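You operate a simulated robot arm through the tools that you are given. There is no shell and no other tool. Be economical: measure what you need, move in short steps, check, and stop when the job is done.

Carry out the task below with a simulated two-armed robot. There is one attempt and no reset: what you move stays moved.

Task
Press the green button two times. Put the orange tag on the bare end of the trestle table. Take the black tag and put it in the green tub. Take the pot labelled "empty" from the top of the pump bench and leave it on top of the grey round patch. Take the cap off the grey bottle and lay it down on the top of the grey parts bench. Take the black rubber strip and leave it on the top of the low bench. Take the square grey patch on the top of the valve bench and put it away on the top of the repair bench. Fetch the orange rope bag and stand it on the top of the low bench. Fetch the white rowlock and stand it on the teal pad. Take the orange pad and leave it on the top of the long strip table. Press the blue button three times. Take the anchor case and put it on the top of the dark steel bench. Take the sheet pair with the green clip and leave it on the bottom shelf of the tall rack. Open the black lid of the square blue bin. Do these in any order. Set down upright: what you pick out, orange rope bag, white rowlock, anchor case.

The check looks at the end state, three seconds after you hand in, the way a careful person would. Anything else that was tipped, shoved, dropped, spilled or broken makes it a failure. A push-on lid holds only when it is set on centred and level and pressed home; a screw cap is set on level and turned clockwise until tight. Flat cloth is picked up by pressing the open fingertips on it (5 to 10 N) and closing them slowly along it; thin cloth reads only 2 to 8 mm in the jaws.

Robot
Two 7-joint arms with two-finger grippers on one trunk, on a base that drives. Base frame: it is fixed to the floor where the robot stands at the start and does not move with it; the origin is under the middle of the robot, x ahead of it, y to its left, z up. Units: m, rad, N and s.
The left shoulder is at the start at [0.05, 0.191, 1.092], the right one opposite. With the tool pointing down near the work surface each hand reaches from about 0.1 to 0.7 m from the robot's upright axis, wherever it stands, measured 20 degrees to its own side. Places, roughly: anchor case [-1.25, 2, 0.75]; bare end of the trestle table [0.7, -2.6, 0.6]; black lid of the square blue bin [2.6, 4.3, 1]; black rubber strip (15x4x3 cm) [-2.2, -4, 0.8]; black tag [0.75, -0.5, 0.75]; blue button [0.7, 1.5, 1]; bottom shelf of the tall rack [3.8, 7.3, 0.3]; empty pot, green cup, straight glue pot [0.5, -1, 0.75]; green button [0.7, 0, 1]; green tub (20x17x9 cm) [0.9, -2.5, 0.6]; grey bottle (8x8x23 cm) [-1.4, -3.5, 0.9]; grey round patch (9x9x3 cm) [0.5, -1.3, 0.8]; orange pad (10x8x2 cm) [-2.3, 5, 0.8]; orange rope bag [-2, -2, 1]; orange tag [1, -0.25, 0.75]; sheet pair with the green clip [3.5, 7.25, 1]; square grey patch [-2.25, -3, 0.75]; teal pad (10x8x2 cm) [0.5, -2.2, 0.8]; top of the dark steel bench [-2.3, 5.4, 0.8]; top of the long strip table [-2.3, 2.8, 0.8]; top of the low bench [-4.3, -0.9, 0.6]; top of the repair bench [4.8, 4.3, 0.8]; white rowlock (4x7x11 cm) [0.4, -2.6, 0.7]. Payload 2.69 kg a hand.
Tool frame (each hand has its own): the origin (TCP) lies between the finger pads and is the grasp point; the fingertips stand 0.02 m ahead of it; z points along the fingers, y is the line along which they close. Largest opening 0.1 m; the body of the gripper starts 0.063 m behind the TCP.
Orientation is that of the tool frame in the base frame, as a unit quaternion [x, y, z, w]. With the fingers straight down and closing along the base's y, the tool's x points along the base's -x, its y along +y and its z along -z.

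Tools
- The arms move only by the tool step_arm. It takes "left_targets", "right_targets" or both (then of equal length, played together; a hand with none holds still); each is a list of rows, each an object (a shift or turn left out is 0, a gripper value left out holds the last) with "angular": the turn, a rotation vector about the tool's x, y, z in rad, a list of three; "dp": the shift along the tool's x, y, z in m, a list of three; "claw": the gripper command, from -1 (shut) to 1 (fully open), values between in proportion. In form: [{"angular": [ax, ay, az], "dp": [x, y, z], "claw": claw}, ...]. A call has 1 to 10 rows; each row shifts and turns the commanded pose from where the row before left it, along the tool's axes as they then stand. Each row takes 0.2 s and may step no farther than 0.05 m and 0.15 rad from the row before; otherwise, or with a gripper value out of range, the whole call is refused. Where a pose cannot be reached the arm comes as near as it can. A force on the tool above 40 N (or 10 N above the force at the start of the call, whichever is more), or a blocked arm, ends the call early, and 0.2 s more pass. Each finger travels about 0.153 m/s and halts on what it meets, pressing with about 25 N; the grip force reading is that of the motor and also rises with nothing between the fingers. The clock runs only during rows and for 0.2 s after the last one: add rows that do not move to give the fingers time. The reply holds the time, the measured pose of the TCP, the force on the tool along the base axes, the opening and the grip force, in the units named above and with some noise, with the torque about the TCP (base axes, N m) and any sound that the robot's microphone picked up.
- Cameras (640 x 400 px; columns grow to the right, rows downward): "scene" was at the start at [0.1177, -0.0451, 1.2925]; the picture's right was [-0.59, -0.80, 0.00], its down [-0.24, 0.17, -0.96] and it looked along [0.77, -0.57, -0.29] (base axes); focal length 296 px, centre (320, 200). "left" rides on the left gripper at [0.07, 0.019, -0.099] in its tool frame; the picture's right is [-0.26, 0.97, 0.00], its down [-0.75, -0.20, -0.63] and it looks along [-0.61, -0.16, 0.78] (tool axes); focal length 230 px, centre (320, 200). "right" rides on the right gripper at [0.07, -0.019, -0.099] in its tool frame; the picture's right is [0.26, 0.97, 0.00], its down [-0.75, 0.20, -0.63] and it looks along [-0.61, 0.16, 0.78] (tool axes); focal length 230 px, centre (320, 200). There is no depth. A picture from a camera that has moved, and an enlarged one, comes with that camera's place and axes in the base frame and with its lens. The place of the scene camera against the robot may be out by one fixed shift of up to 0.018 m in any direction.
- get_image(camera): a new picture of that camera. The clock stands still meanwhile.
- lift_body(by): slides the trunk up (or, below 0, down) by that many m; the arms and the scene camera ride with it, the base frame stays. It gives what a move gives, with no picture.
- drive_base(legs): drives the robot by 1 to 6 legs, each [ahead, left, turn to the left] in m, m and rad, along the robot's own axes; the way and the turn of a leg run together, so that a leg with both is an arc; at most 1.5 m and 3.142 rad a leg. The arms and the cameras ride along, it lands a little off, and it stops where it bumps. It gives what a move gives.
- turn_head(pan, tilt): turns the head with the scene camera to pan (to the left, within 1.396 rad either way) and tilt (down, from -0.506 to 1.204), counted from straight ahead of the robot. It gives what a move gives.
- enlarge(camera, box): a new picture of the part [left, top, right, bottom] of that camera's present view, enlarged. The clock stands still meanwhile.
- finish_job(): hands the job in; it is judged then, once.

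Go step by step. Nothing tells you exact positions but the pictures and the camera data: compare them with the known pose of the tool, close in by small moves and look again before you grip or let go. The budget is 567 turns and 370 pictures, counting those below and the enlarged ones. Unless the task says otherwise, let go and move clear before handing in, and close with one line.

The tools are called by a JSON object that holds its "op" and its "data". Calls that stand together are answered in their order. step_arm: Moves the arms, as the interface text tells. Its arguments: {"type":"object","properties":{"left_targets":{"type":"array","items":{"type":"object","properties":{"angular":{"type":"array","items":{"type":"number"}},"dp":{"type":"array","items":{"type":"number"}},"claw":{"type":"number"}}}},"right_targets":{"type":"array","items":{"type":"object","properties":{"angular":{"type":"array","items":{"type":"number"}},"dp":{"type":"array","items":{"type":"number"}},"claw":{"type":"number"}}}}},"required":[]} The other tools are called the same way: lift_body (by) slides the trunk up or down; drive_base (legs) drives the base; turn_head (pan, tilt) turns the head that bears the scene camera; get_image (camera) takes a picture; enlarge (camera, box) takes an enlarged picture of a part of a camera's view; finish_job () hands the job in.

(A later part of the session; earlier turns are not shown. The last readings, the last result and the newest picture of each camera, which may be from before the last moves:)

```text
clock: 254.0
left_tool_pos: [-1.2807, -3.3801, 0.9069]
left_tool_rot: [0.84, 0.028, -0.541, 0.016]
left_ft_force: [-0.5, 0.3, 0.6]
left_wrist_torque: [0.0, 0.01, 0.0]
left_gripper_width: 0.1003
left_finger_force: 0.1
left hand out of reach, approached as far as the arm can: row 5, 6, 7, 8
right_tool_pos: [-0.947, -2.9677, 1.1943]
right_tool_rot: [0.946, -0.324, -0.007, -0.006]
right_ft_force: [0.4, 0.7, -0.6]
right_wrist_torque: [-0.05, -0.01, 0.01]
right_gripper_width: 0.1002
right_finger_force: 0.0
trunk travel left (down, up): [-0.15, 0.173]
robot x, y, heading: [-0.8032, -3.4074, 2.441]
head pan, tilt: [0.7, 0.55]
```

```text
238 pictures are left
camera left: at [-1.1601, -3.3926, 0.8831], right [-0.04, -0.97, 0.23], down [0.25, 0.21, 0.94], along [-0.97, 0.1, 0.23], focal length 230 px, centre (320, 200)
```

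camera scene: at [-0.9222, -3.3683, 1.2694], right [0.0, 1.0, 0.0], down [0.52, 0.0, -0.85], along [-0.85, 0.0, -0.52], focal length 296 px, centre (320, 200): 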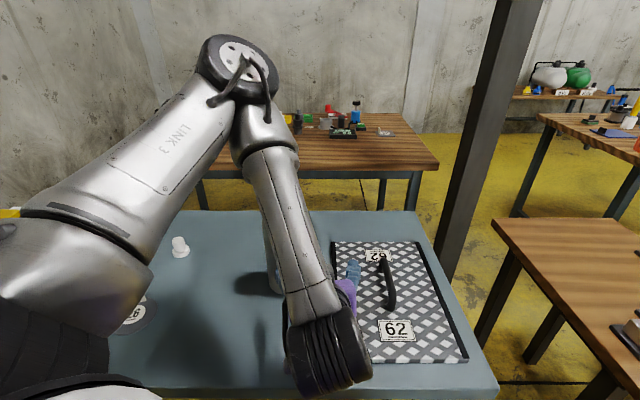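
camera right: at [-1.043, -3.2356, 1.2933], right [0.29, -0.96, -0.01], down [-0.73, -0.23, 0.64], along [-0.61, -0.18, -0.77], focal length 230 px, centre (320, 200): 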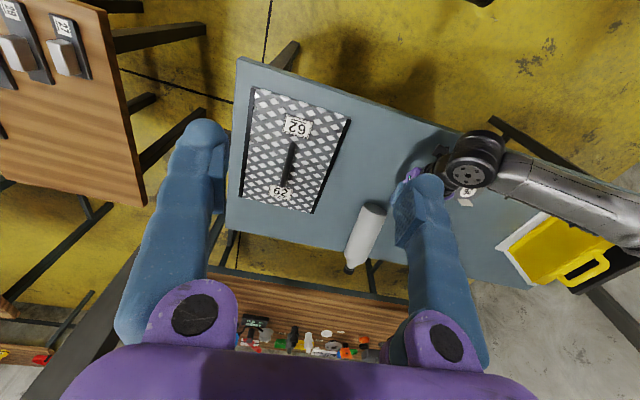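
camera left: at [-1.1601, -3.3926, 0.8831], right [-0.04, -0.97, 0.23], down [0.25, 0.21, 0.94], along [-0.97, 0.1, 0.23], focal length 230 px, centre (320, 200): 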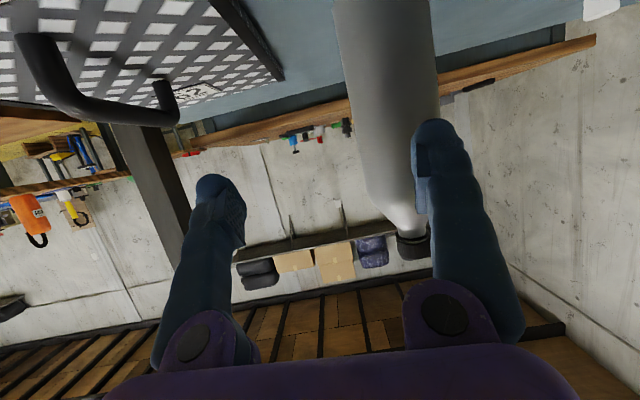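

The arm was at a near limit and slid sideways, but the bottle still stands at [-1.38, -3.451]. I'll unpitch the hand in place and lift.

{"op": "step_arm", "data": {"left_targets": [{"angular": [0, 0.15, 0]}, {"angular": [0, 0.15, 0]}, {"angular": [0, 0.15, 0]}, {"angular": [0, 0.15, 0]}, {"angular": [0, 0.15, 0]}, {"angular": [0, 0.15, 0]}, {"angular": [0, 0.15, 0]}, {"angular": [0, 0.093, 0]}]}}

{"op": "get_image", "data": {"camera": "scene"}}

```text
clock: 255.8
left_tool_pos: [-1.2804, -3.3787, 0.9032]
left_tool_rot: [1.0, 0.031, 0.0, -0.003]
left_ft_force: [-1.0, 0.0, -0.7]
left_wrist_torque: [-0.03, 0.02, 0.0]
left_gripper_width: 0.0999
left_finger_force: 0.1
left hand out of reach, approached as far as the arm can: row 1
right_tool_pos: [-0.9469, -2.9682, 1.1956]
right_tool_rot: [0.946, -0.324, -0.006, -0.004]
right_ft_force: [0.2, 0.5, -0.1]
right_wrist_torque: [0.0, -0.01, 0.01]
right_gripper_width: 0.1001
right_finger_force: 0.0
trunk travel left (down, up): [-0.15, 0.173]
robot x, y, heading: [-0.8043, -3.4059, 2.441]
head pan, tilt: [0.7, 0.55]
```

```text
237 pictures are left
camera scene: at [-0.9229, -3.3689, 1.2693], right [0.0, 1.0, 0.0], down [0.52, 0.0, -0.85], along [-0.85, 0.0, -0.52], focal length 296 px, centre (320, 200)
```

scene: 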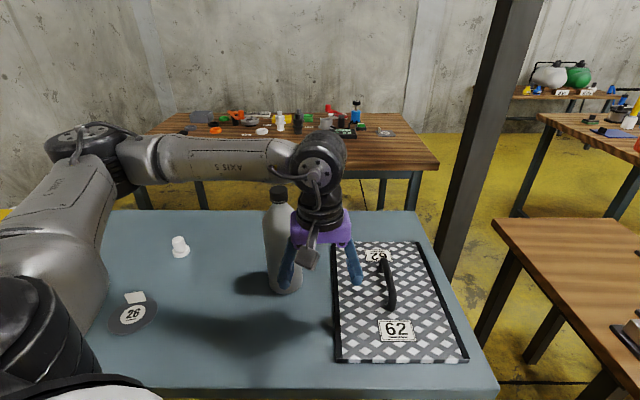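

The bottle stands upright again. Lift the left hand straight up and pull back.

{"op": "step_arm", "data": {"left_targets": [{"dp": [0, 0, -0.04]}, {"dp": [0, 0, -0.04]}, {"dp": [0, 0, -0.04]}, {"dp": [0, 0, -0.04]}, {"dp": [0.04, 0, -0.02]}, {"dp": [0.04, 0, 0]}]}}

{"op": "drive_base", "data": {"legs": [[-0.06, -0.04, 0], [0, 0, 0.7]]}}

{"op": "turn_head", "data": {"pan": 0.0, "tilt": 0.55}}

{"op": "get_image", "data": {"camera": "scene"}}

```text
clock: 257.2
left_tool_pos: [-1.2018, -3.3735, 1.0847]
left_tool_rot: [0.999, 0.032, 0.001, -0.003]
left_ft_force: [-0.4, 0.1, -0.8]
left_wrist_torque: [0.0, 0.01, 0.02]
left_gripper_width: 0.0999
left_finger_force: 0.1
right_tool_pos: [-0.9469, -2.9685, 1.1962]
right_tool_rot: [0.946, -0.324, -0.006, -0.005]
right_ft_force: [0.0, -0.3, -0.1]
right_wrist_torque: [0.01, -0.01, -0.01]
right_gripper_width: 0.0999
right_finger_force: 0.0
trunk travel left (down, up): [-0.15, 0.173]
robot x, y, heading: [-0.8039, -3.406, 2.441]
head pan, tilt: [0.7, 0.55]
```

```text
clock: 260.1
left_tool_pos: [-1.0575, -3.6439, 1.0834]
left_tool_rot: [0.929, 0.371, -0.001, -0.002]
left_ft_force: [-0.4, 0.4, -0.2]
left_wrist_torque: [0.0, 0.01, 0.03]
left_gripper_width: 0.1002
left_finger_force: 0.0
right_tool_pos: [-1.1242, -3.1688, 1.1968]
right_tool_rot: [1.0, 0.017, -0.007, -0.003]
right_ft_force: [-0.1, 0.0, -0.2]
right_wrist_torque: [0.01, -0.04, -0.01]
right_gripper_width: 0.1001
right_finger_force: 0.0
trunk travel left (down, up): [-0.15, 0.173]
robot x, y, heading: [-0.7359, -3.4124, 3.137]
head pan, tilt: [0.7, 0.55]
```

```text
clock: 261.2
left_tool_pos: [-1.0575, -3.6442, 1.0832]
left_tool_rot: [0.929, 0.37, -0.001, -0.003]
left_ft_force: [-0.2, -0.7, -1.0]
left_wrist_torque: [0.01, -0.02, -0.02]
left_gripper_width: 0.0997
left_finger_force: 0.0
right_tool_pos: [-1.123, -3.1689, 1.1945]
right_tool_rot: [1.0, 0.018, -0.008, -0.003]
right_ft_force: [-0.7, 1.1, -0.5]
right_wrist_torque: [0.01, 0.01, 0.02]
right_gripper_width: 0.1001
right_finger_force: 0.1
trunk travel left (down, up): [-0.15, 0.173]
robot x, y, heading: [-0.7372, -3.4076, 3.131]
head pan, tilt: [0.0, 0.55]
```

```text
236 pictures are left
camera scene: at [-0.861, -3.4018, 1.2693], right [0.0, 1.0, 0.0], down [0.52, 0.0, -0.85], along [-0.85, 0.0, -0.52], focal length 296 px, centre (320, 200)
```

scene: 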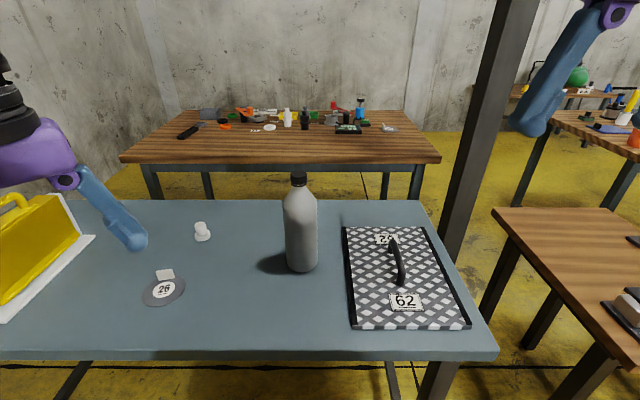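

Bottle confirmed at [-1.37, -3.45]. I'll drive slightly closer, square the left hand, and bring it in front of the bottle.

{"op": "drive_base", "data": {"legs": [[0.06, 0.04, 0.005]]}}

{"op": "step_arm", "data": {"left_targets": [{"angular": [0, 0, 0.15]}, {"angular": [0, 0, 0.15]}, {"angular": [0, 0, 0.15]}, {"angular": [0, 0, 0.15]}, {"angular": [0, 0, 0.145]}]}}

```text
clock: 262.2
left_tool_pos: [-1.1164, -3.6836, 1.0823]
left_tool_rot: [0.928, 0.373, 0.0, -0.002]
left_ft_force: [-0.4, 0.7, -0.4]
left_wrist_torque: [0.02, 0.0, 0.04]
left_gripper_width: 0.1
left_finger_force: 0.1
right_tool_pos: [-1.1839, -3.2112, 1.194]
right_tool_rot: [1.0, 0.02, -0.007, -0.002]
right_ft_force: [-0.1, -0.6, -0.4]
right_wrist_torque: [0.01, 0.05, 0.02]
right_gripper_width: 0.1
right_finger_force: 0.1
trunk travel left (down, up): [-0.15, 0.173]
robot x, y, heading: [-0.7932, -3.4519, -3.14]
head pan, tilt: [0.0, 0.55]
```

```text
clock: 263.4
left_tool_pos: [-1.1148, -3.6841, 1.083]
left_tool_rot: [1.0, 0.008, -0.001, -0.002]
left_ft_force: [0.0, -0.3, -0.5]
left_wrist_torque: [-0.01, -0.03, -0.05]
left_gripper_width: 0.1
left_finger_force: 0.0
right_tool_pos: [-1.1838, -3.2095, 1.1941]
right_tool_rot: [1.0, 0.021, -0.008, -0.002]
right_ft_force: [-0.1, 1.2, 0.2]
right_wrist_torque: [-0.03, 0.03, -0.02]
right_gripper_width: 0.1002
right_finger_force: 0.1
trunk travel left (down, up): [-0.15, 0.173]
robot x, y, heading: [-0.7903, -3.4532, -3.14]
head pan, tilt: [0.0, 0.55]
```

{"op": "step_arm", "data": {"left_targets": [{"dp": [-0.009, -0.039, 0.014]}, {"dp": [-0.009, -0.039, 0.014]}, {"dp": [-0.009, -0.039, 0.014]}, {"dp": [-0.009, -0.039, 0.014]}, {"dp": [-0.009, -0.039, 0.014]}, {"dp": [-0.009, -0.038, 0.013]}]}}

{"op": "step_arm", "data": {"left_targets": [{"angular": [0, -0.15, 0]}, {"angular": [0, -0.15, 0]}, {"angular": [0, -0.15, 0]}, {"angular": [0, -0.15, 0]}, {"angular": [0, -0.15, 0]}, {"angular": [0, -0.15, 0]}, {"angular": [0, -0.147, 0]}]}}

{"op": "get_image", "data": {"camera": "left"}}

```text
clock: 264.8
left_tool_pos: [-1.1736, -3.4504, 1.0017]
left_tool_rot: [1.0, 0.011, -0.002, -0.002]
left_ft_force: [0.3, 0.0, -0.3]
left_wrist_torque: [-0.04, -0.02, 0.04]
left_gripper_width: 0.0999
left_finger_force: 0.1
right_tool_pos: [-1.183, -3.2094, 1.195]
right_tool_rot: [1.0, 0.02, -0.008, -0.002]
right_ft_force: [0.1, 0.4, -0.2]
right_wrist_torque: [0.02, 0.0, -0.04]
right_gripper_width: 0.0999
right_finger_force: 0.0
trunk travel left (down, up): [-0.15, 0.173]
robot x, y, heading: [-0.7915, -3.4476, -3.138]
head pan, tilt: [0.0, 0.55]
```

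```text
clock: 266.4
left_tool_pos: [-1.1734, -3.4513, 1.0007]
left_tool_rot: [0.865, 0.009, -0.503, 0.002]
left_ft_force: [-0.1, 0.3, 0.3]
left_wrist_torque: [0.0, -0.02, 0.0]
left_gripper_width: 0.1001
left_finger_force: 0.1
right_tool_pos: [-1.183, -3.2083, 1.1955]
right_tool_rot: [1.0, 0.019, -0.008, -0.002]
right_ft_force: [-0.4, -0.8, 0.5]
right_wrist_torque: [-0.05, 0.02, -0.01]
right_gripper_width: 0.0999
right_finger_force: 0.0
trunk travel left (down, up): [-0.15, 0.173]
robot x, y, heading: [-0.7909, -3.4493, -3.14]
head pan, tilt: [0.0, 0.55]
```

```text
235 pictures are left
camera left: at [-1.053, -3.4685, 0.9887], right [-0.11, -0.97, 0.22], down [0.17, 0.2, 0.97], along [-0.98, 0.14, 0.14], focal length 230 px, centre (320, 200)
```

left: 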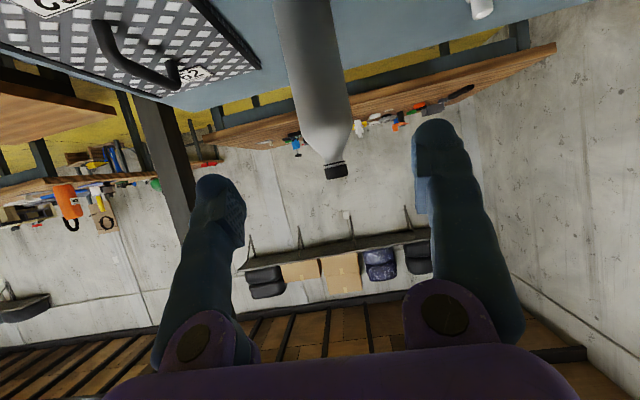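

Aligned. Advance 22.6 cm along the tool so the TCP reaches the bottle axis, then look.

{"op": "step_arm", "data": {"left_targets": [{"dp": [0.0116, 0.003, 0.04]}, {"dp": [0, 0, 0.04]}, {"dp": [0, 0, 0.04]}, {"dp": [0, 0, 0.04]}, {"dp": [0, 0, 0.04]}, {"dp": [0, 0, 0.026]}, {}]}}

{"op": "get_image", "data": {"camera": "left"}}

{"op": "get_image", "data": {"camera": "right"}}

```text
clock: 268.0
left_tool_pos: [-1.364, -3.4577, 0.8793]
left_tool_rot: [0.866, 0.009, -0.501, 0.003]
left_ft_force: [1.2, -0.5, 0.5]
left_wrist_torque: [0.01, -0.03, 0.0]
left_gripper_width: 0.1001
left_finger_force: 0.2
right_tool_pos: [-1.1819, -3.2097, 1.196]
right_tool_rot: [1.0, 0.02, -0.008, -0.002]
right_ft_force: [0.6, -0.1, -0.2]
right_wrist_torque: [-0.01, -0.03, 0.0]
right_gripper_width: 0.1001
right_finger_force: 0.0
trunk travel left (down, up): [-0.15, 0.173]
robot x, y, heading: [-0.7922, -3.4532, -3.141]
head pan, tilt: [0.0, 0.55]
```

```text
234 pictures are left
camera left: at [-1.243, -3.4742, 0.8668], right [-0.11, -0.97, 0.22], down [0.17, 0.2, 0.97], along [-0.98, 0.14, 0.14], focal length 230 px, centre (320, 200)
```

left: 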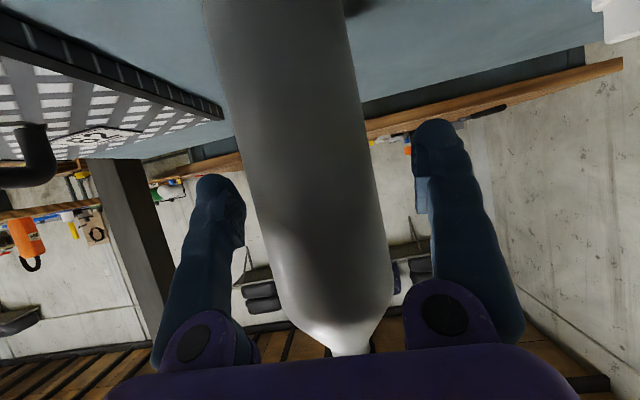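

```text
233 pictures are left
camera right: at [-1.1128, -3.1899, 1.2934], right [0.3, -0.95, -0.01], down [-0.73, -0.23, 0.64], along [-0.61, -0.18, -0.77], focal length 230 px, centre (320, 200)
```

right: 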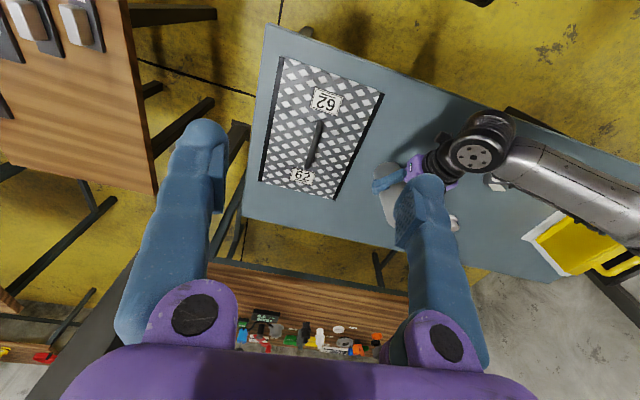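

By apparent width the bottle is still ~2 cm deeper than the TCP. Advance 2 cm more, then close gently in stages.

{"op": "step_arm", "data": {"left_targets": [{"dp": [0, 0, 0.01]}, {"dp": [0, 0, 0.01]}, {"claw": 0.6}, {"claw": 0.45}, {}]}}

{"op": "get_image", "data": {"camera": "left"}}

```text
clock: 269.2
left_tool_pos: [-1.3812, -3.4566, 0.8683]
left_tool_rot: [0.865, 0.008, -0.501, 0.002]
left_ft_force: [-0.8, -0.6, -0.2]
left_wrist_torque: [0.01, 0.06, -0.03]
left_gripper_width: 0.0731
left_finger_force: 21.1
right_tool_pos: [-1.1826, -3.21, 1.1945]
right_tool_rot: [1.0, 0.021, -0.007, -0.003]
right_ft_force: [-0.2, 0.1, 0.1]
right_wrist_torque: [0.02, -0.02, -0.01]
right_gripper_width: 0.1001
right_finger_force: 0.1
trunk travel left (down, up): [-0.15, 0.173]
robot x, y, heading: [-0.7887, -3.4522, -3.138]
head pan, tilt: [0.0, 0.55]
```

```text
232 pictures are left
camera left: at [-1.2604, -3.4747, 0.857], right [-0.11, -0.97, 0.22], down [0.17, 0.2, 0.97], along [-0.98, 0.14, 0.14], focal length 230 px, centre (320, 200)
```

left: 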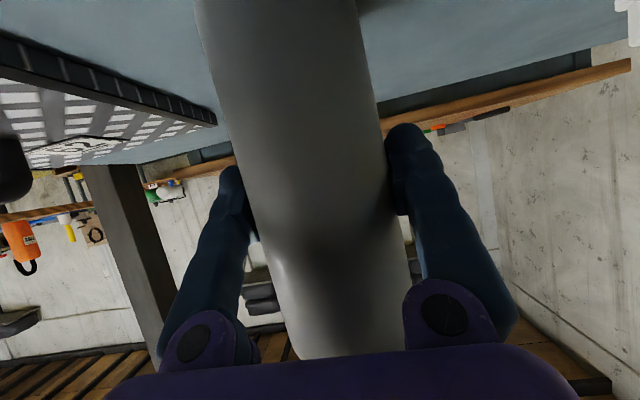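

Gripping the bottle now (7.3 cm). Squeeze fully and bring the right hand above the cap.

{"op": "step_arm", "data": {"left_targets": [{"claw": -1}, {}, {}, {}, {}, {}, {}], "right_targets": [{"dp": [-0.0286, 0.035, 0], "claw": 0.3}, {"dp": [-0.0286, 0.035, 0]}, {"dp": [-0.0286, 0.035, 0]}, {"dp": [-0.0286, 0.035, 0]}, {"dp": [-0.0286, 0.035, 0]}, {"dp": [-0.0286, 0.035, 0]}, {"dp": [-0.0286, 0.035, 0]}]}}

{"op": "get_image", "data": {"camera": "right"}}

{"op": "get_image", "data": {"camera": "scene"}}

```text
clock: 270.8
left_tool_pos: [-1.3815, -3.4582, 0.8691]
left_tool_rot: [0.866, 0.01, -0.501, 0.003]
left_ft_force: [-0.2, -0.5, 0.0]
left_wrist_torque: [0.01, 0.0, -0.01]
left_gripper_width: 0.0723
left_finger_force: 25.3
right_tool_pos: [-1.2555, -3.274, 1.1581]
right_tool_rot: [1.0, 0.02, -0.008, -0.002]
right_ft_force: [0.2, -0.2, -0.7]
right_wrist_torque: [-0.02, 0.01, 0.02]
right_gripper_width: 0.065
right_finger_force: 0.1
right hand out of reach, approached as far as the arm can: row 2, 3, 4, 5, 6, 7
trunk travel left (down, up): [-0.15, 0.173]
robot x, y, heading: [-0.789, -3.4486, -3.141]
head pan, tilt: [0.0, 0.55]
```

```text
231 pictures are left
camera right: at [-1.1851, -3.2528, 1.2561], right [0.3, -0.95, -0.01], down [-0.73, -0.23, 0.64], along [-0.61, -0.18, -0.77], focal length 230 px, centre (320, 200)
```

right: 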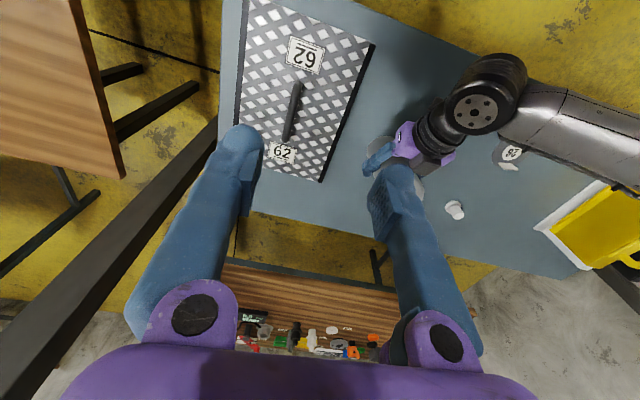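

```text
230 pictures are left
camera scene: at [-0.9192, -3.4414, 1.2693], right [0.0, 1.0, 0.0], down [0.52, 0.0, -0.85], along [-0.85, 0.0, -0.52], focal length 296 px, centre (320, 200)
```

scene: 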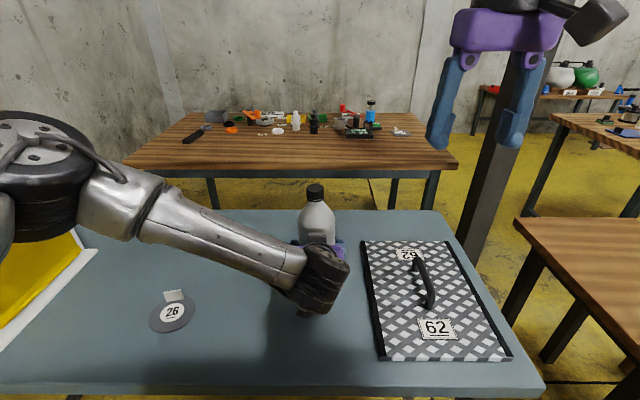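

The right arm's reach is limited at this height; I'll lower it to z about 1.06 first and then move horizontally over the cap.

{"op": "step_arm", "data": {"right_targets": [{"dp": [0, 0, 0.045]}, {"dp": [0, 0, 0.045]}, {"dp": [-0.025, 0.035, 0]}, {"dp": [-0.025, 0.035, 0]}, {"dp": [-0.025, 0.035, 0]}, {"dp": [-0.025, 0.035, 0]}, {"dp": [-0.025, 0.035, 0]}]}}

{"op": "get_image", "data": {"camera": "right"}}

{"op": "get_image", "data": {"camera": "scene"}}

```text
clock: 272.4
left_tool_pos: [-1.3808, -3.4564, 0.8692]
left_tool_rot: [0.865, 0.01, -0.501, 0.003]
left_ft_force: [-0.9, 0.1, -0.6]
left_wrist_torque: [-0.02, -0.01, 0.0]
left_gripper_width: 0.0729
left_finger_force: 25.2
right_tool_pos: [-1.268, -3.2964, 1.0708]
right_tool_rot: [1.0, 0.02, -0.009, -0.001]
right_ft_force: [-1.1, -0.8, 0.3]
right_wrist_torque: [-0.02, 0.04, 0.01]
right_gripper_width: 0.0648
right_finger_force: 0.0
right hand out of reach, approached as far as the arm can: row 3, 4, 5, 6, 7
trunk travel left (down, up): [-0.15, 0.173]
robot x, y, heading: [-0.7946, -3.4522, -3.145]
head pan, tilt: [0.0, 0.55]
```

```text
229 pictures are left
camera right: at [-1.1981, -3.2758, 1.1684], right [0.3, -0.96, -0.01], down [-0.73, -0.23, 0.64], along [-0.61, -0.18, -0.77], focal length 230 px, centre (320, 200)
```

right: 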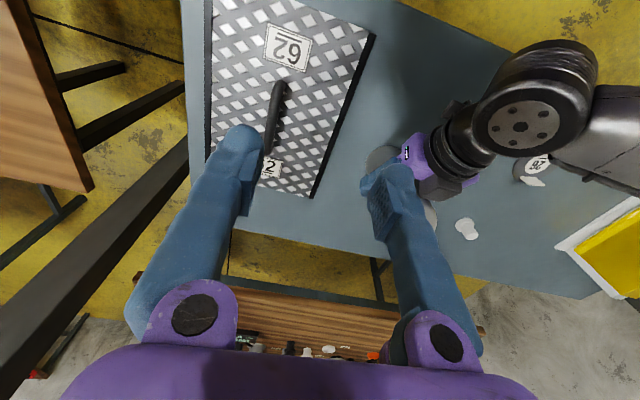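

```text
228 pictures are left
camera scene: at [-0.9191, -3.4413, 1.2693], right [0.0, 1.0, 0.0], down [0.52, 0.0, -0.85], along [-0.85, 0.0, -0.52], focal length 296 px, centre (320, 200)
```

scene: 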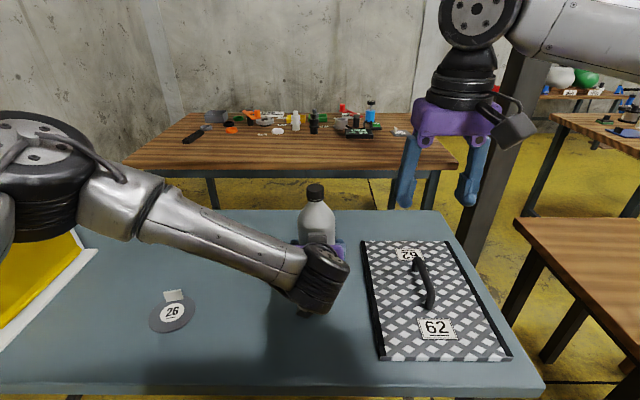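

The right arm can't get that far, so I'll bring the held bottle to it: lift 2 cm and move it 13 cm closer.

{"op": "step_arm", "data": {"left_targets": [{"dp": [-0.0173, 0, -0.01]}, {"dp": [0.0165, -0.012, -0.029]}, {"dp": [0.0165, -0.012, -0.029]}, {"dp": [0.0165, -0.012, -0.029]}, {"dp": [0.0165, -0.012, -0.029]}, {}]}}

{"op": "get_image", "data": {"camera": "right"}}

{"op": "get_image", "data": {"camera": "scene"}}

```text
clock: 273.8
left_tool_pos: [-1.2481, -3.408, 0.8904]
left_tool_rot: [0.865, 0.01, -0.502, 0.003]
left_ft_force: [-0.7, -0.4, -0.5]
left_wrist_torque: [-0.03, -0.01, -0.03]
left_gripper_width: 0.0727
left_finger_force: 24.7
right_tool_pos: [-1.2682, -3.2965, 1.069]
right_tool_rot: [1.0, 0.019, -0.008, -0.002]
right_ft_force: [-0.7, 0.3, 0.1]
right_wrist_torque: [-0.01, 0.04, -0.04]
right_gripper_width: 0.0651
right_finger_force: 0.1
trunk travel left (down, up): [-0.15, 0.173]
robot x, y, heading: [-0.7896, -3.4521, -3.137]
head pan, tilt: [0.0, 0.55]
```

```text
227 pictures are left
camera right: at [-1.1982, -3.2762, 1.1681], right [0.3, -0.95, -0.01], down [-0.73, -0.23, 0.64], along [-0.61, -0.18, -0.77], focal length 230 px, centre (320, 200)
```

right: 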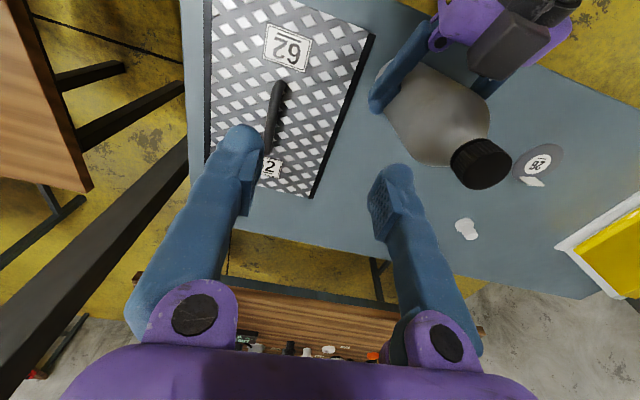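

```text
226 pictures are left
camera scene: at [-0.9194, -3.4416, 1.2693], right [0.0, 1.0, 0.0], down [0.52, 0.0, -0.85], along [-0.85, 0.0, -0.52], focal length 296 px, centre (320, 200)
```

scene: 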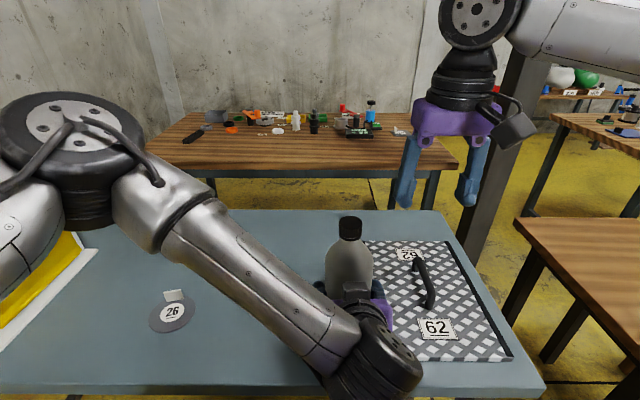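

Cap is at about [-1.243, -3.405, top 1.028]. Move the right hand over it.

{"op": "step_arm", "data": {"right_targets": [{"dp": [0.0085, 0.036, 0]}, {"dp": [0.0085, 0.036, 0]}, {"dp": [0.0085, 0.0365, 0]}, {}]}}

{"op": "get_image", "data": {"camera": "right"}}

{"op": "get_image", "data": {"camera": "scene"}}

```text
clock: 274.8
left_tool_pos: [-1.2486, -3.4074, 0.8904]
left_tool_rot: [0.865, 0.01, -0.502, 0.003]
left_ft_force: [-0.5, 0.1, -0.6]
left_wrist_torque: [0.0, -0.02, -0.01]
left_gripper_width: 0.0728
left_finger_force: 24.9
right_tool_pos: [-1.2346, -3.3149, 1.0644]
right_tool_rot: [1.0, 0.02, -0.008, -0.002]
right_ft_force: [-0.1, -0.2, 0.8]
right_wrist_torque: [0.03, -0.01, 0.01]
right_gripper_width: 0.0653
right_finger_force: 0.1
right hand out of reach, approached as far as the arm can: row 1, 2, 3
trunk travel left (down, up): [-0.15, 0.173]
robot x, y, heading: [-0.7902, -3.4524, -3.144]
head pan, tilt: [0.0, 0.55]
```

```text
225 pictures are left
camera right: at [-1.1644, -3.2944, 1.1634], right [0.3, -0.95, -0.01], down [-0.73, -0.23, 0.64], along [-0.61, -0.18, -0.77], focal length 230 px, centre (320, 200)
```

right: 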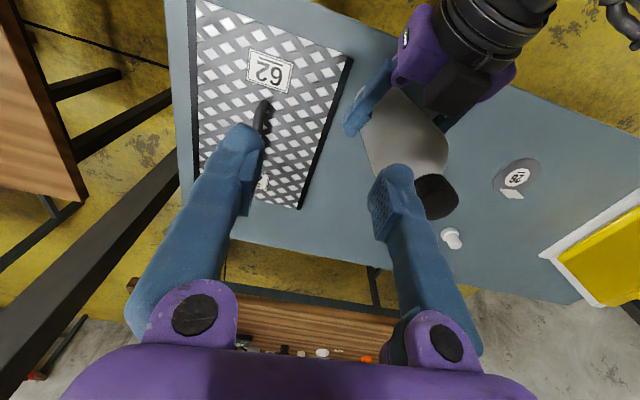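

```text
224 pictures are left
camera scene: at [-0.919, -3.4415, 1.2694], right [0.0, 1.0, 0.0], down [0.52, 0.0, -0.85], along [-0.85, 0.0, -0.52], focal length 296 px, centre (320, 200)
```

scene: 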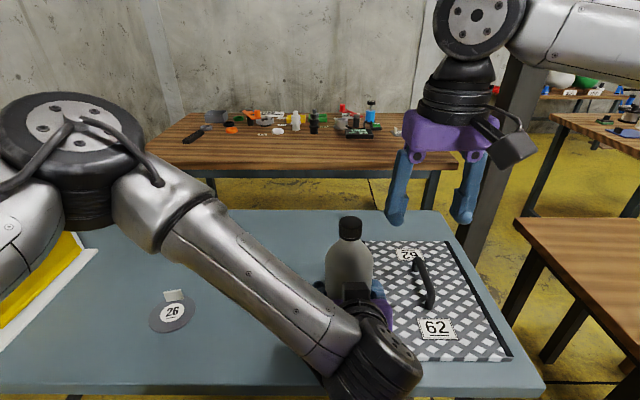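

The wrist seems limited inward at this yaw; the cap can be gripped at any yaw, so I'll turn the right hand 0.75 rad to the left and retry.

{"op": "step_arm", "data": {"right_targets": [{"angular": [0, 0, -0.15]}, {"angular": [0, 0, -0.15]}, {"angular": [0, 0, -0.15]}, {"angular": [0, 0, -0.15]}, {"angular": [0, 0, -0.15]}]}}

```text
clock: 276.0
left_tool_pos: [-1.2489, -3.4064, 0.8905]
left_tool_rot: [0.865, 0.01, -0.501, 0.004]
left_ft_force: [0.4, 0.5, -2.0]
left_wrist_torque: [-0.03, -0.01, 0.01]
left_gripper_width: 0.0726
left_finger_force: 25.4
right_tool_pos: [-1.2334, -3.3131, 1.0657]
right_tool_rot: [0.922, 0.386, -0.006, -0.005]
right_ft_force: [-0.3, -0.1, 0.1]
right_wrist_torque: [0.03, -0.03, 0.01]
right_gripper_width: 0.0651
right_finger_force: 0.0
trunk travel left (down, up): [-0.15, 0.173]
robot x, y, heading: [-0.7884, -3.4518, -3.138]
head pan, tilt: [0.0, 0.55]
```

{"op": "step_arm", "data": {"right_targets": [{"dp": [-0.024, 0.0195, 0]}, {"dp": [-0.024, 0.0195, 0]}, {"dp": [-0.0236, 0.0195, 0]}, {}]}}

{"op": "get_image", "data": {"camera": "right"}}

```text
clock: 277.0
left_tool_pos: [-1.2479, -3.4078, 0.891]
left_tool_rot: [0.865, 0.009, -0.501, 0.002]
left_ft_force: [0.6, -0.1, -1.4]
left_wrist_torque: [-0.03, -0.05, 0.0]
left_gripper_width: 0.0722
left_finger_force: 25.0
right_tool_pos: [-1.235, -3.315, 1.0655]
right_tool_rot: [0.923, 0.385, -0.007, -0.005]
right_ft_force: [0.1, 0.7, 0.1]
right_wrist_torque: [0.0, -0.01, -0.01]
right_gripper_width: 0.0651
right_finger_force: 0.1
right hand out of reach, approached as far as the arm can: row 1, 2, 3
trunk travel left (down, up): [-0.15, 0.173]
robot x, y, heading: [-0.7906, -3.4538, -3.136]
head pan, tilt: [0.0, 0.55]
```

```text
223 pictures are left
camera right: at [-1.1977, -3.2529, 1.1642], right [0.87, -0.5, -0.02], down [-0.38, -0.68, 0.63], along [-0.32, -0.54, -0.77], focal length 230 px, centre (320, 200)
```

right: 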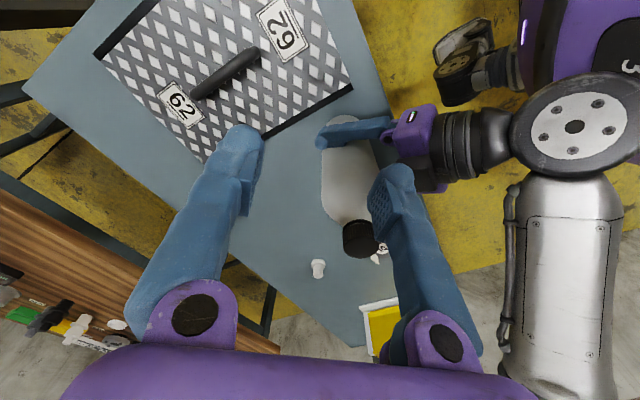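

The right hand stops inward at about 14 cm right of the robot's centre. I'll bring the bottle further right toward it, with the right hand raised slightly.

{"op": "step_arm", "data": {"right_targets": [{"dp": [0, 0, -0.02]}, {}, {}, {}, {}], "left_targets": [{}, {"dp": [0, -0.025, 0]}, {"dp": [0, -0.025, 0]}, {"dp": [0, -0.025, 0]}, {"dp": [0, -0.015, 0]}]}}

{"op": "get_image", "data": {"camera": "right"}}

```text
clock: 278.2
left_tool_pos: [-1.2511, -3.3167, 0.8905]
left_tool_rot: [0.866, 0.009, -0.5, 0.002]
left_ft_force: [0.3, 0.5, -0.7]
left_wrist_torque: [0.01, 0.01, -0.04]
left_gripper_width: 0.0722
left_finger_force: 25.0
right_tool_pos: [-1.2371, -3.3082, 1.0874]
right_tool_rot: [0.923, 0.385, -0.007, -0.005]
right_ft_force: [-0.3, -0.8, -0.2]
right_wrist_torque: [-0.02, -0.01, 0.02]
right_gripper_width: 0.0652
right_finger_force: 0.1
right hand out of reach, approached as far as the arm can: row 1
trunk travel left (down, up): [-0.15, 0.173]
robot x, y, heading: [-0.7922, -3.4547, -3.139]
head pan, tilt: [0.0, 0.55]
```

```text
222 pictures are left
camera right: at [-1.1994, -3.2469, 1.1866], right [0.87, -0.5, -0.02], down [-0.38, -0.68, 0.63], along [-0.32, -0.54, -0.77], focal length 230 px, centre (320, 200)
```

right: 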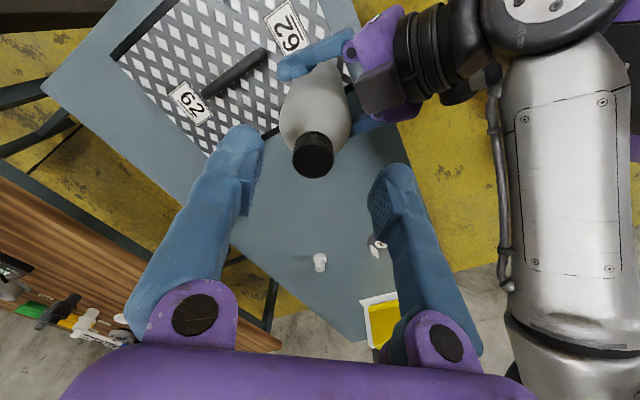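

Now nearly aligned: shift the bottle 1.3 cm to centre the cap under the right hand, then lower the right hand onto it.

{"op": "step_arm", "data": {"left_targets": [{"dp": [0.0055, -0.008, -0.0095]}, {}, {}, {}, {}], "right_targets": [{}, {"dp": [0, 0, 0.03]}, {"dp": [0, 0, 0.025]}, {"dp": [0, 0, 0.015]}, {}]}}

{"op": "get_image", "data": {"camera": "right"}}

{"op": "get_image", "data": {"camera": "scene"}}

```text
clock: 279.4
left_tool_pos: [-1.2407, -3.3087, 0.891]
left_tool_rot: [0.865, 0.01, -0.501, 0.003]
left_ft_force: [0.1, -0.4, -0.2]
left_wrist_torque: [-0.01, 0.02, 0.03]
left_gripper_width: 0.0723
left_finger_force: 24.6
right_tool_pos: [-1.238, -3.3098, 1.017]
right_tool_rot: [0.923, 0.386, -0.006, -0.005]
right_ft_force: [-0.7, -0.5, -0.3]
right_wrist_torque: [-0.01, -0.02, 0.01]
right_gripper_width: 0.0652
right_finger_force: 0.1
trunk travel left (down, up): [-0.15, 0.173]
robot x, y, heading: [-0.7939, -3.4543, -3.141]
head pan, tilt: [0.0, 0.55]
```

```text
221 pictures are left
camera right: at [-1.2012, -3.2481, 1.1165], right [0.87, -0.5, -0.02], down [-0.38, -0.68, 0.63], along [-0.32, -0.54, -0.77], focal length 230 px, centre (320, 200)
```

right: 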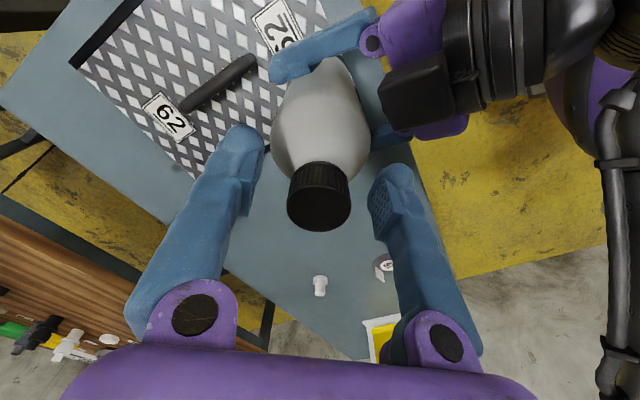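

```text
220 pictures are left
camera scene: at [-0.9192, -3.4414, 1.2693], right [0.0, 1.0, 0.0], down [0.52, 0.0, -0.85], along [-0.85, 0.0, -0.52], focal length 296 px, centre (320, 200)
```

scene: 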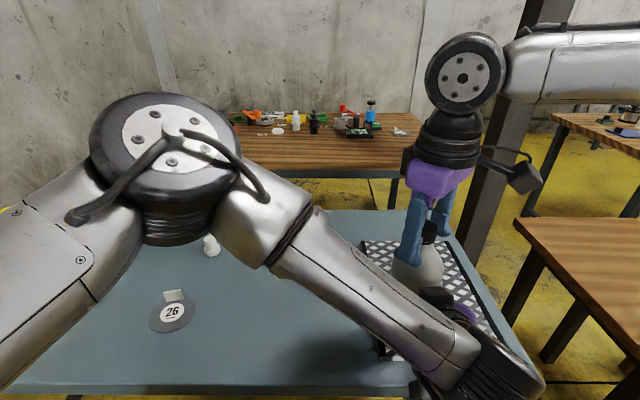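

The cap is centred between the right fingers. Pre-rotate the right hand clockwise 1.5 rad before gripping, to have range for unscrewing.

{"op": "step_arm", "data": {"right_targets": [{"angular": [0, 0, 0.15]}, {"angular": [0, 0, 0.15]}, {"angular": [0, 0, 0.15]}, {"angular": [0, 0, 0.15]}, {"angular": [0, 0, 0.15]}, {"angular": [0, 0, 0.15]}, {"angular": [0, 0, 0.15]}, {"angular": [0, 0, 0.15]}, {"angular": [0, 0, 0.15]}, {"angular": [0, 0, 0.15]}]}}

{"op": "get_image", "data": {"camera": "right"}}

```text
clock: 281.6
left_tool_pos: [-1.2416, -3.3084, 0.8901]
left_tool_rot: [0.865, 0.01, -0.501, 0.003]
left_ft_force: [0.3, 0.2, -1.3]
left_wrist_torque: [0.01, 0.0, -0.01]
left_gripper_width: 0.0721
left_finger_force: 25.5
right_tool_pos: [-1.2372, -3.3095, 1.019]
right_tool_rot: [0.938, -0.348, -0.008, 0.001]
right_ft_force: [0.1, -0.8, 0.5]
right_wrist_torque: [-0.04, 0.0, 0.04]
right_gripper_width: 0.0648
right_finger_force: 0.0
trunk travel left (down, up): [-0.15, 0.173]
robot x, y, heading: [-0.7933, -3.4534, -3.136]
head pan, tilt: [0.0, 0.55]
```

```text
219 pictures are left
camera right: at [-1.1711, -3.3421, 1.116], right [-0.44, -0.9, 0.0], down [-0.69, 0.34, 0.64], along [-0.58, 0.28, -0.77], focal length 230 px, centre (320, 200)
```

right: 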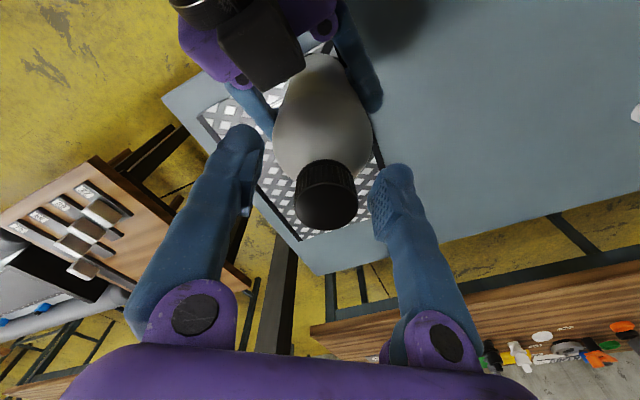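

Still centred. Close on the cap and twist counter-clockwise.

{"op": "step_arm", "data": {"right_targets": [{"claw": -1}, {}, {}]}}

{"op": "step_arm", "data": {"right_targets": [{"angular": [0, 0, -0.15]}, {"angular": [0, 0, -0.15]}, {"angular": [0, 0, -0.15]}, {"angular": [0, 0, -0.15]}, {"angular": [0, 0, -0.15]}, {"angular": [0, 0, -0.15]}, {"angular": [0, 0, -0.15]}, {"angular": [0, 0, -0.15]}, {"angular": [0, 0, -0.15]}, {"angular": [0, 0, -0.15]}]}}

```text
clock: 282.4
left_tool_pos: [-1.2391, -3.3091, 0.891]
left_tool_rot: [0.866, 0.008, -0.5, 0.002]
left_ft_force: [8.1, 7.6, 3.0]
left_wrist_torque: [-0.82, 0.81, -0.01]
left_gripper_width: 0.0722
left_finger_force: 25.1
right_tool_pos: [-1.2386, -3.3086, 1.0183]
right_tool_rot: [0.938, -0.347, -0.008, 0.001]
right_ft_force: [-7.1, -7.6, -3.1]
right_wrist_torque: [-0.23, 0.13, 0.06]
right_gripper_width: 0.0272
right_finger_force: 25.0
trunk travel left (down, up): [-0.15, 0.173]
robot x, y, heading: [-0.7925, -3.4513, -3.141]
head pan, tilt: [0.0, 0.55]
```

```text
clock: 284.6
left_tool_pos: [-1.2413, -3.3095, 0.8912]
left_tool_rot: [0.865, 0.011, -0.502, 0.004]
left_ft_force: [2.3, -7.6, -6.0]
left_wrist_torque: [0.91, 0.34, 0.34]
left_gripper_width: 0.0718
left_finger_force: 24.9
right_tool_pos: [-1.2367, -3.3088, 1.0202]
right_tool_rot: [0.923, 0.385, -0.005, -0.005]
right_ft_force: [-2.3, 8.5, 5.4]
right_wrist_torque: [0.17, 0.1, -0.41]
right_gripper_width: 0.0268
right_finger_force: 24.9
trunk travel left (down, up): [-0.15, 0.173]
robot x, y, heading: [-0.7917, -3.4495, -3.137]
head pan, tilt: [0.0, 0.55]
```

{"op": "step_arm", "data": {"right_targets": [{"angular": [0, 0, -0.15]}, {"angular": [0, 0, -0.15]}, {"angular": [0, 0, -0.15]}, {"angular": [0, 0, -0.15]}, {"angular": [0, 0, -0.15]}, {"angular": [0, 0, -0.15]}, {"angular": [0, 0, -0.15]}]}}

{"op": "get_image", "data": {"camera": "right"}}

```text
clock: 286.2
left_tool_pos: [-1.2399, -3.308, 0.891]
left_tool_rot: [0.865, 0.01, -0.501, 0.003]
left_ft_force: [5.4, -0.8, -9.7]
left_wrist_torque: [0.0, 0.51, 0.41]
left_gripper_width: 0.0718
left_finger_force: 25.0
right_tool_pos: [-1.2372, -3.3096, 1.0186]
right_tool_rot: [0.605, 0.796, -0.004, -0.007]
right_ft_force: [-5.8, 0.4, 8.3]
right_wrist_torque: [0.03, 0.16, -0.4]
right_gripper_width: 0.0263
right_finger_force: 25.1
trunk travel left (down, up): [-0.15, 0.173]
robot x, y, heading: [-0.791, -3.4554, -3.139]
head pan, tilt: [0.0, 0.55]
```

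```text
218 pictures are left
camera right: at [-1.2724, -3.249, 1.1183], right [0.86, 0.51, -0.01], down [0.4, -0.67, 0.62], along [0.31, -0.54, -0.78], focal length 230 px, centre (320, 200)
```

right: 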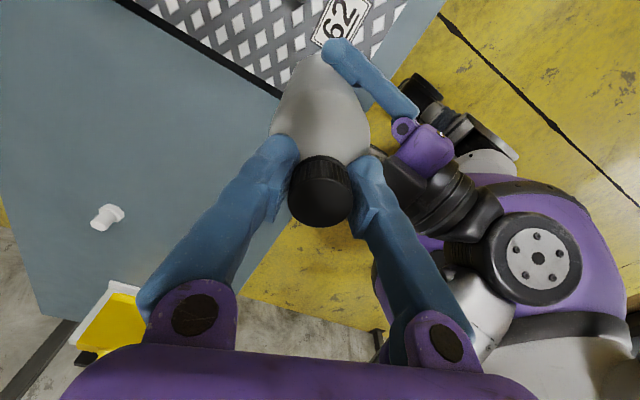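

Upward force builds, so the cap is climbing its thread. Continue with a slight rise.

{"op": "step_arm", "data": {"right_targets": [{"angular": [0, 0, -0.15], "dp": [0, 0, -0.001]}, {"angular": [0, 0, -0.15], "dp": [0, 0, -0.0005]}, {"angular": [0, 0, -0.15], "dp": [0, 0, -0.0005]}, {"angular": [0, 0, -0.15], "dp": [0, 0, -0.0005]}, {"angular": [0, 0, -0.15], "dp": [0, 0, -0.0005]}]}}

```text
clock: 287.4
left_tool_pos: [-1.2413, -3.3091, 0.8923]
left_tool_rot: [0.865, 0.01, -0.501, 0.003]
left_ft_force: [1.1, 1.7, 3.2]
left_wrist_torque: [-0.17, -0.01, 0.2]
left_gripper_width: 0.0717
left_finger_force: 25.3
right_tool_pos: [-1.2363, -3.3109, 1.0204]
right_tool_rot: [0.272, 0.962, 0.001, -0.007]
right_ft_force: [-0.9, -2.3, -3.1]
right_wrist_torque: [-0.04, 0.06, -0.19]
right_gripper_width: 0.0265
right_finger_force: 25.5
trunk travel left (down, up): [-0.15, 0.173]
robot x, y, heading: [-0.7912, -3.4529, -3.143]
head pan, tilt: [0.0, 0.55]
```

{"op": "step_arm", "data": {"right_targets": [{"angular": [0, 0, -0.15], "dp": [0, 0, -0.0005]}, {"angular": [0, 0, -0.15], "dp": [0, 0, -0.0005]}, {"angular": [0, 0, -0.15], "dp": [0, 0, -0.0005]}]}}

{"op": "step_arm", "data": {"right_targets": [{"dp": [0, 0, -0.003]}, {"dp": [0, 0, -0.003]}]}}

```text
clock: 288.2
left_tool_pos: [-1.2408, -3.3096, 0.8913]
left_tool_rot: [0.865, 0.009, -0.501, 0.003]
left_ft_force: [-1.2, -0.2, 3.0]
left_wrist_torque: [0.01, -0.09, 0.2]
left_gripper_width: 0.0715
left_finger_force: 24.5
right_tool_pos: [-1.237, -3.3087, 1.0231]
right_tool_rot: [0.05, 0.999, 0.002, -0.008]
right_ft_force: [0.8, -0.3, -3.4]
right_wrist_torque: [-0.06, 0.03, -0.22]
right_gripper_width: 0.0262
right_finger_force: 24.9
trunk travel left (down, up): [-0.15, 0.173]
robot x, y, heading: [-0.7933, -3.452, -3.141]
head pan, tilt: [0.0, 0.55]
```

```text
clock: 288.8
left_tool_pos: [-1.2409, -3.3086, 0.8929]
left_tool_rot: [0.864, 0.01, -0.503, 0.003]
left_ft_force: [2.1, 1.7, 19.2]
left_wrist_torque: [-0.27, 0.28, -0.02]
left_gripper_width: 0.0716
left_finger_force: 24.8
right_tool_pos: [-1.237, -3.3093, 1.028]
right_tool_rot: [0.051, 0.999, 0.003, -0.005]
right_ft_force: [-3.5, -1.8, -20.4]
right_wrist_torque: [-0.03, 0.04, 0.01]
right_gripper_width: 0.0261
right_finger_force: 25.4
trunk travel left (down, up): [-0.15, 0.173]
robot x, y, heading: [-0.7953, -3.4515, -3.142]
head pan, tilt: [0.0, 0.55]
```

Still threaded. I'll relax down, open, wind back clockwise and take another turn.

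{"op": "step_arm", "data": {"right_targets": [{"dp": [0, 0, 0.004]}, {"claw": 0.2}, {}, {"angular": [0, 0, 0.15]}, {"angular": [0, 0, 0.15]}, {"angular": [0, 0, 0.15]}, {"angular": [0, 0, 0.15]}, {"angular": [0, 0, 0.15]}, {"angular": [0, 0, 0.15]}, {"angular": [0, 0, 0.15]}]}}

{"op": "step_arm", "data": {"right_targets": [{"angular": [0, 0, 0.15]}, {"angular": [0, 0, 0.15]}, {"angular": [0, 0, 0.15]}, {"angular": [0, 0, 0.15]}, {"angular": [0, 0, 0.15]}, {"angular": [0, 0, 0.15]}, {"angular": [0, 0, 0.15]}, {"angular": [0, 0, 0.15]}, {"angular": [0, 0, 0.15]}, {"angular": [0, 0, 0.15]}]}}

{"op": "step_arm", "data": {"right_targets": [{"angular": [0, 0, 0.15]}, {"angular": [0, 0, 0.15]}, {"angular": [0, 0, 0.15]}, {"angular": [0, 0, 0.15]}, {"angular": [0, 0, 0.15]}, {"angular": [0, 0, 0.15]}, {"angular": [0, 0, 0.15]}, {"angular": [0, 0, 0.15]}]}}

{"op": "get_image", "data": {"camera": "right"}}

```text
clock: 291.0
left_tool_pos: [-1.2406, -3.3092, 0.8913]
left_tool_rot: [0.865, 0.01, -0.501, 0.003]
left_ft_force: [1.3, 0.2, -0.5]
left_wrist_torque: [0.0, 0.04, 0.02]
left_gripper_width: 0.0718
left_finger_force: 24.8
right_tool_pos: [-1.2376, -3.309, 1.0239]
right_tool_rot: [0.547, 0.837, -0.001, -0.008]
right_ft_force: [-0.6, 0.4, -0.7]
right_wrist_torque: [-0.01, -0.02, 0.0]
right_gripper_width: 0.0597
right_finger_force: 0.1
trunk travel left (down, up): [-0.15, 0.173]
robot x, y, heading: [-0.7921, -3.4496, -3.137]
head pan, tilt: [0.0, 0.55]
```

```text
clock: 293.2
left_tool_pos: [-1.241, -3.3094, 0.8904]
left_tool_rot: [0.866, 0.01, -0.501, 0.003]
left_ft_force: [-0.3, -0.2, -0.8]
left_wrist_torque: [0.0, 0.0, 0.01]
left_gripper_width: 0.0716
left_finger_force: 25.4
right_tool_pos: [-1.237, -3.3095, 1.0231]
right_tool_rot: [0.97, 0.241, -0.007, -0.004]
right_ft_force: [0.3, -0.9, -0.3]
right_wrist_torque: [0.02, 0.0, -0.02]
right_gripper_width: 0.0601
right_finger_force: 0.2
trunk travel left (down, up): [-0.15, 0.173]
robot x, y, heading: [-0.7911, -3.4514, -3.138]
head pan, tilt: [0.0, 0.55]
```

```text
clock: 295.0
left_tool_pos: [-1.241, -3.3097, 0.8908]
left_tool_rot: [0.865, 0.01, -0.501, 0.003]
left_ft_force: [0.2, -0.7, -0.5]
left_wrist_torque: [-0.01, 0.02, 0.02]
left_gripper_width: 0.0711
left_finger_force: 25.1
right_tool_pos: [-1.2368, -3.3083, 1.0249]
right_tool_rot: [0.938, -0.348, -0.008, 0.001]
right_ft_force: [0.5, 0.3, 0.8]
right_wrist_torque: [0.02, 0.0, 0.01]
right_gripper_width: 0.06
right_finger_force: 0.0
trunk travel left (down, up): [-0.15, 0.173]
robot x, y, heading: [-0.7936, -3.4541, -3.139]
head pan, tilt: [0.0, 0.55]
```

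```text
217 pictures are left
camera right: at [-1.1712, -3.3418, 1.1224], right [-0.44, -0.9, 0.0], down [-0.69, 0.34, 0.64], along [-0.58, 0.28, -0.77], focal length 230 px, centre (320, 200)
```

right: 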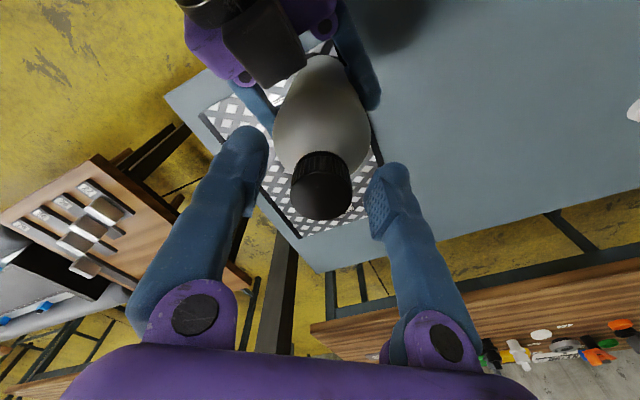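

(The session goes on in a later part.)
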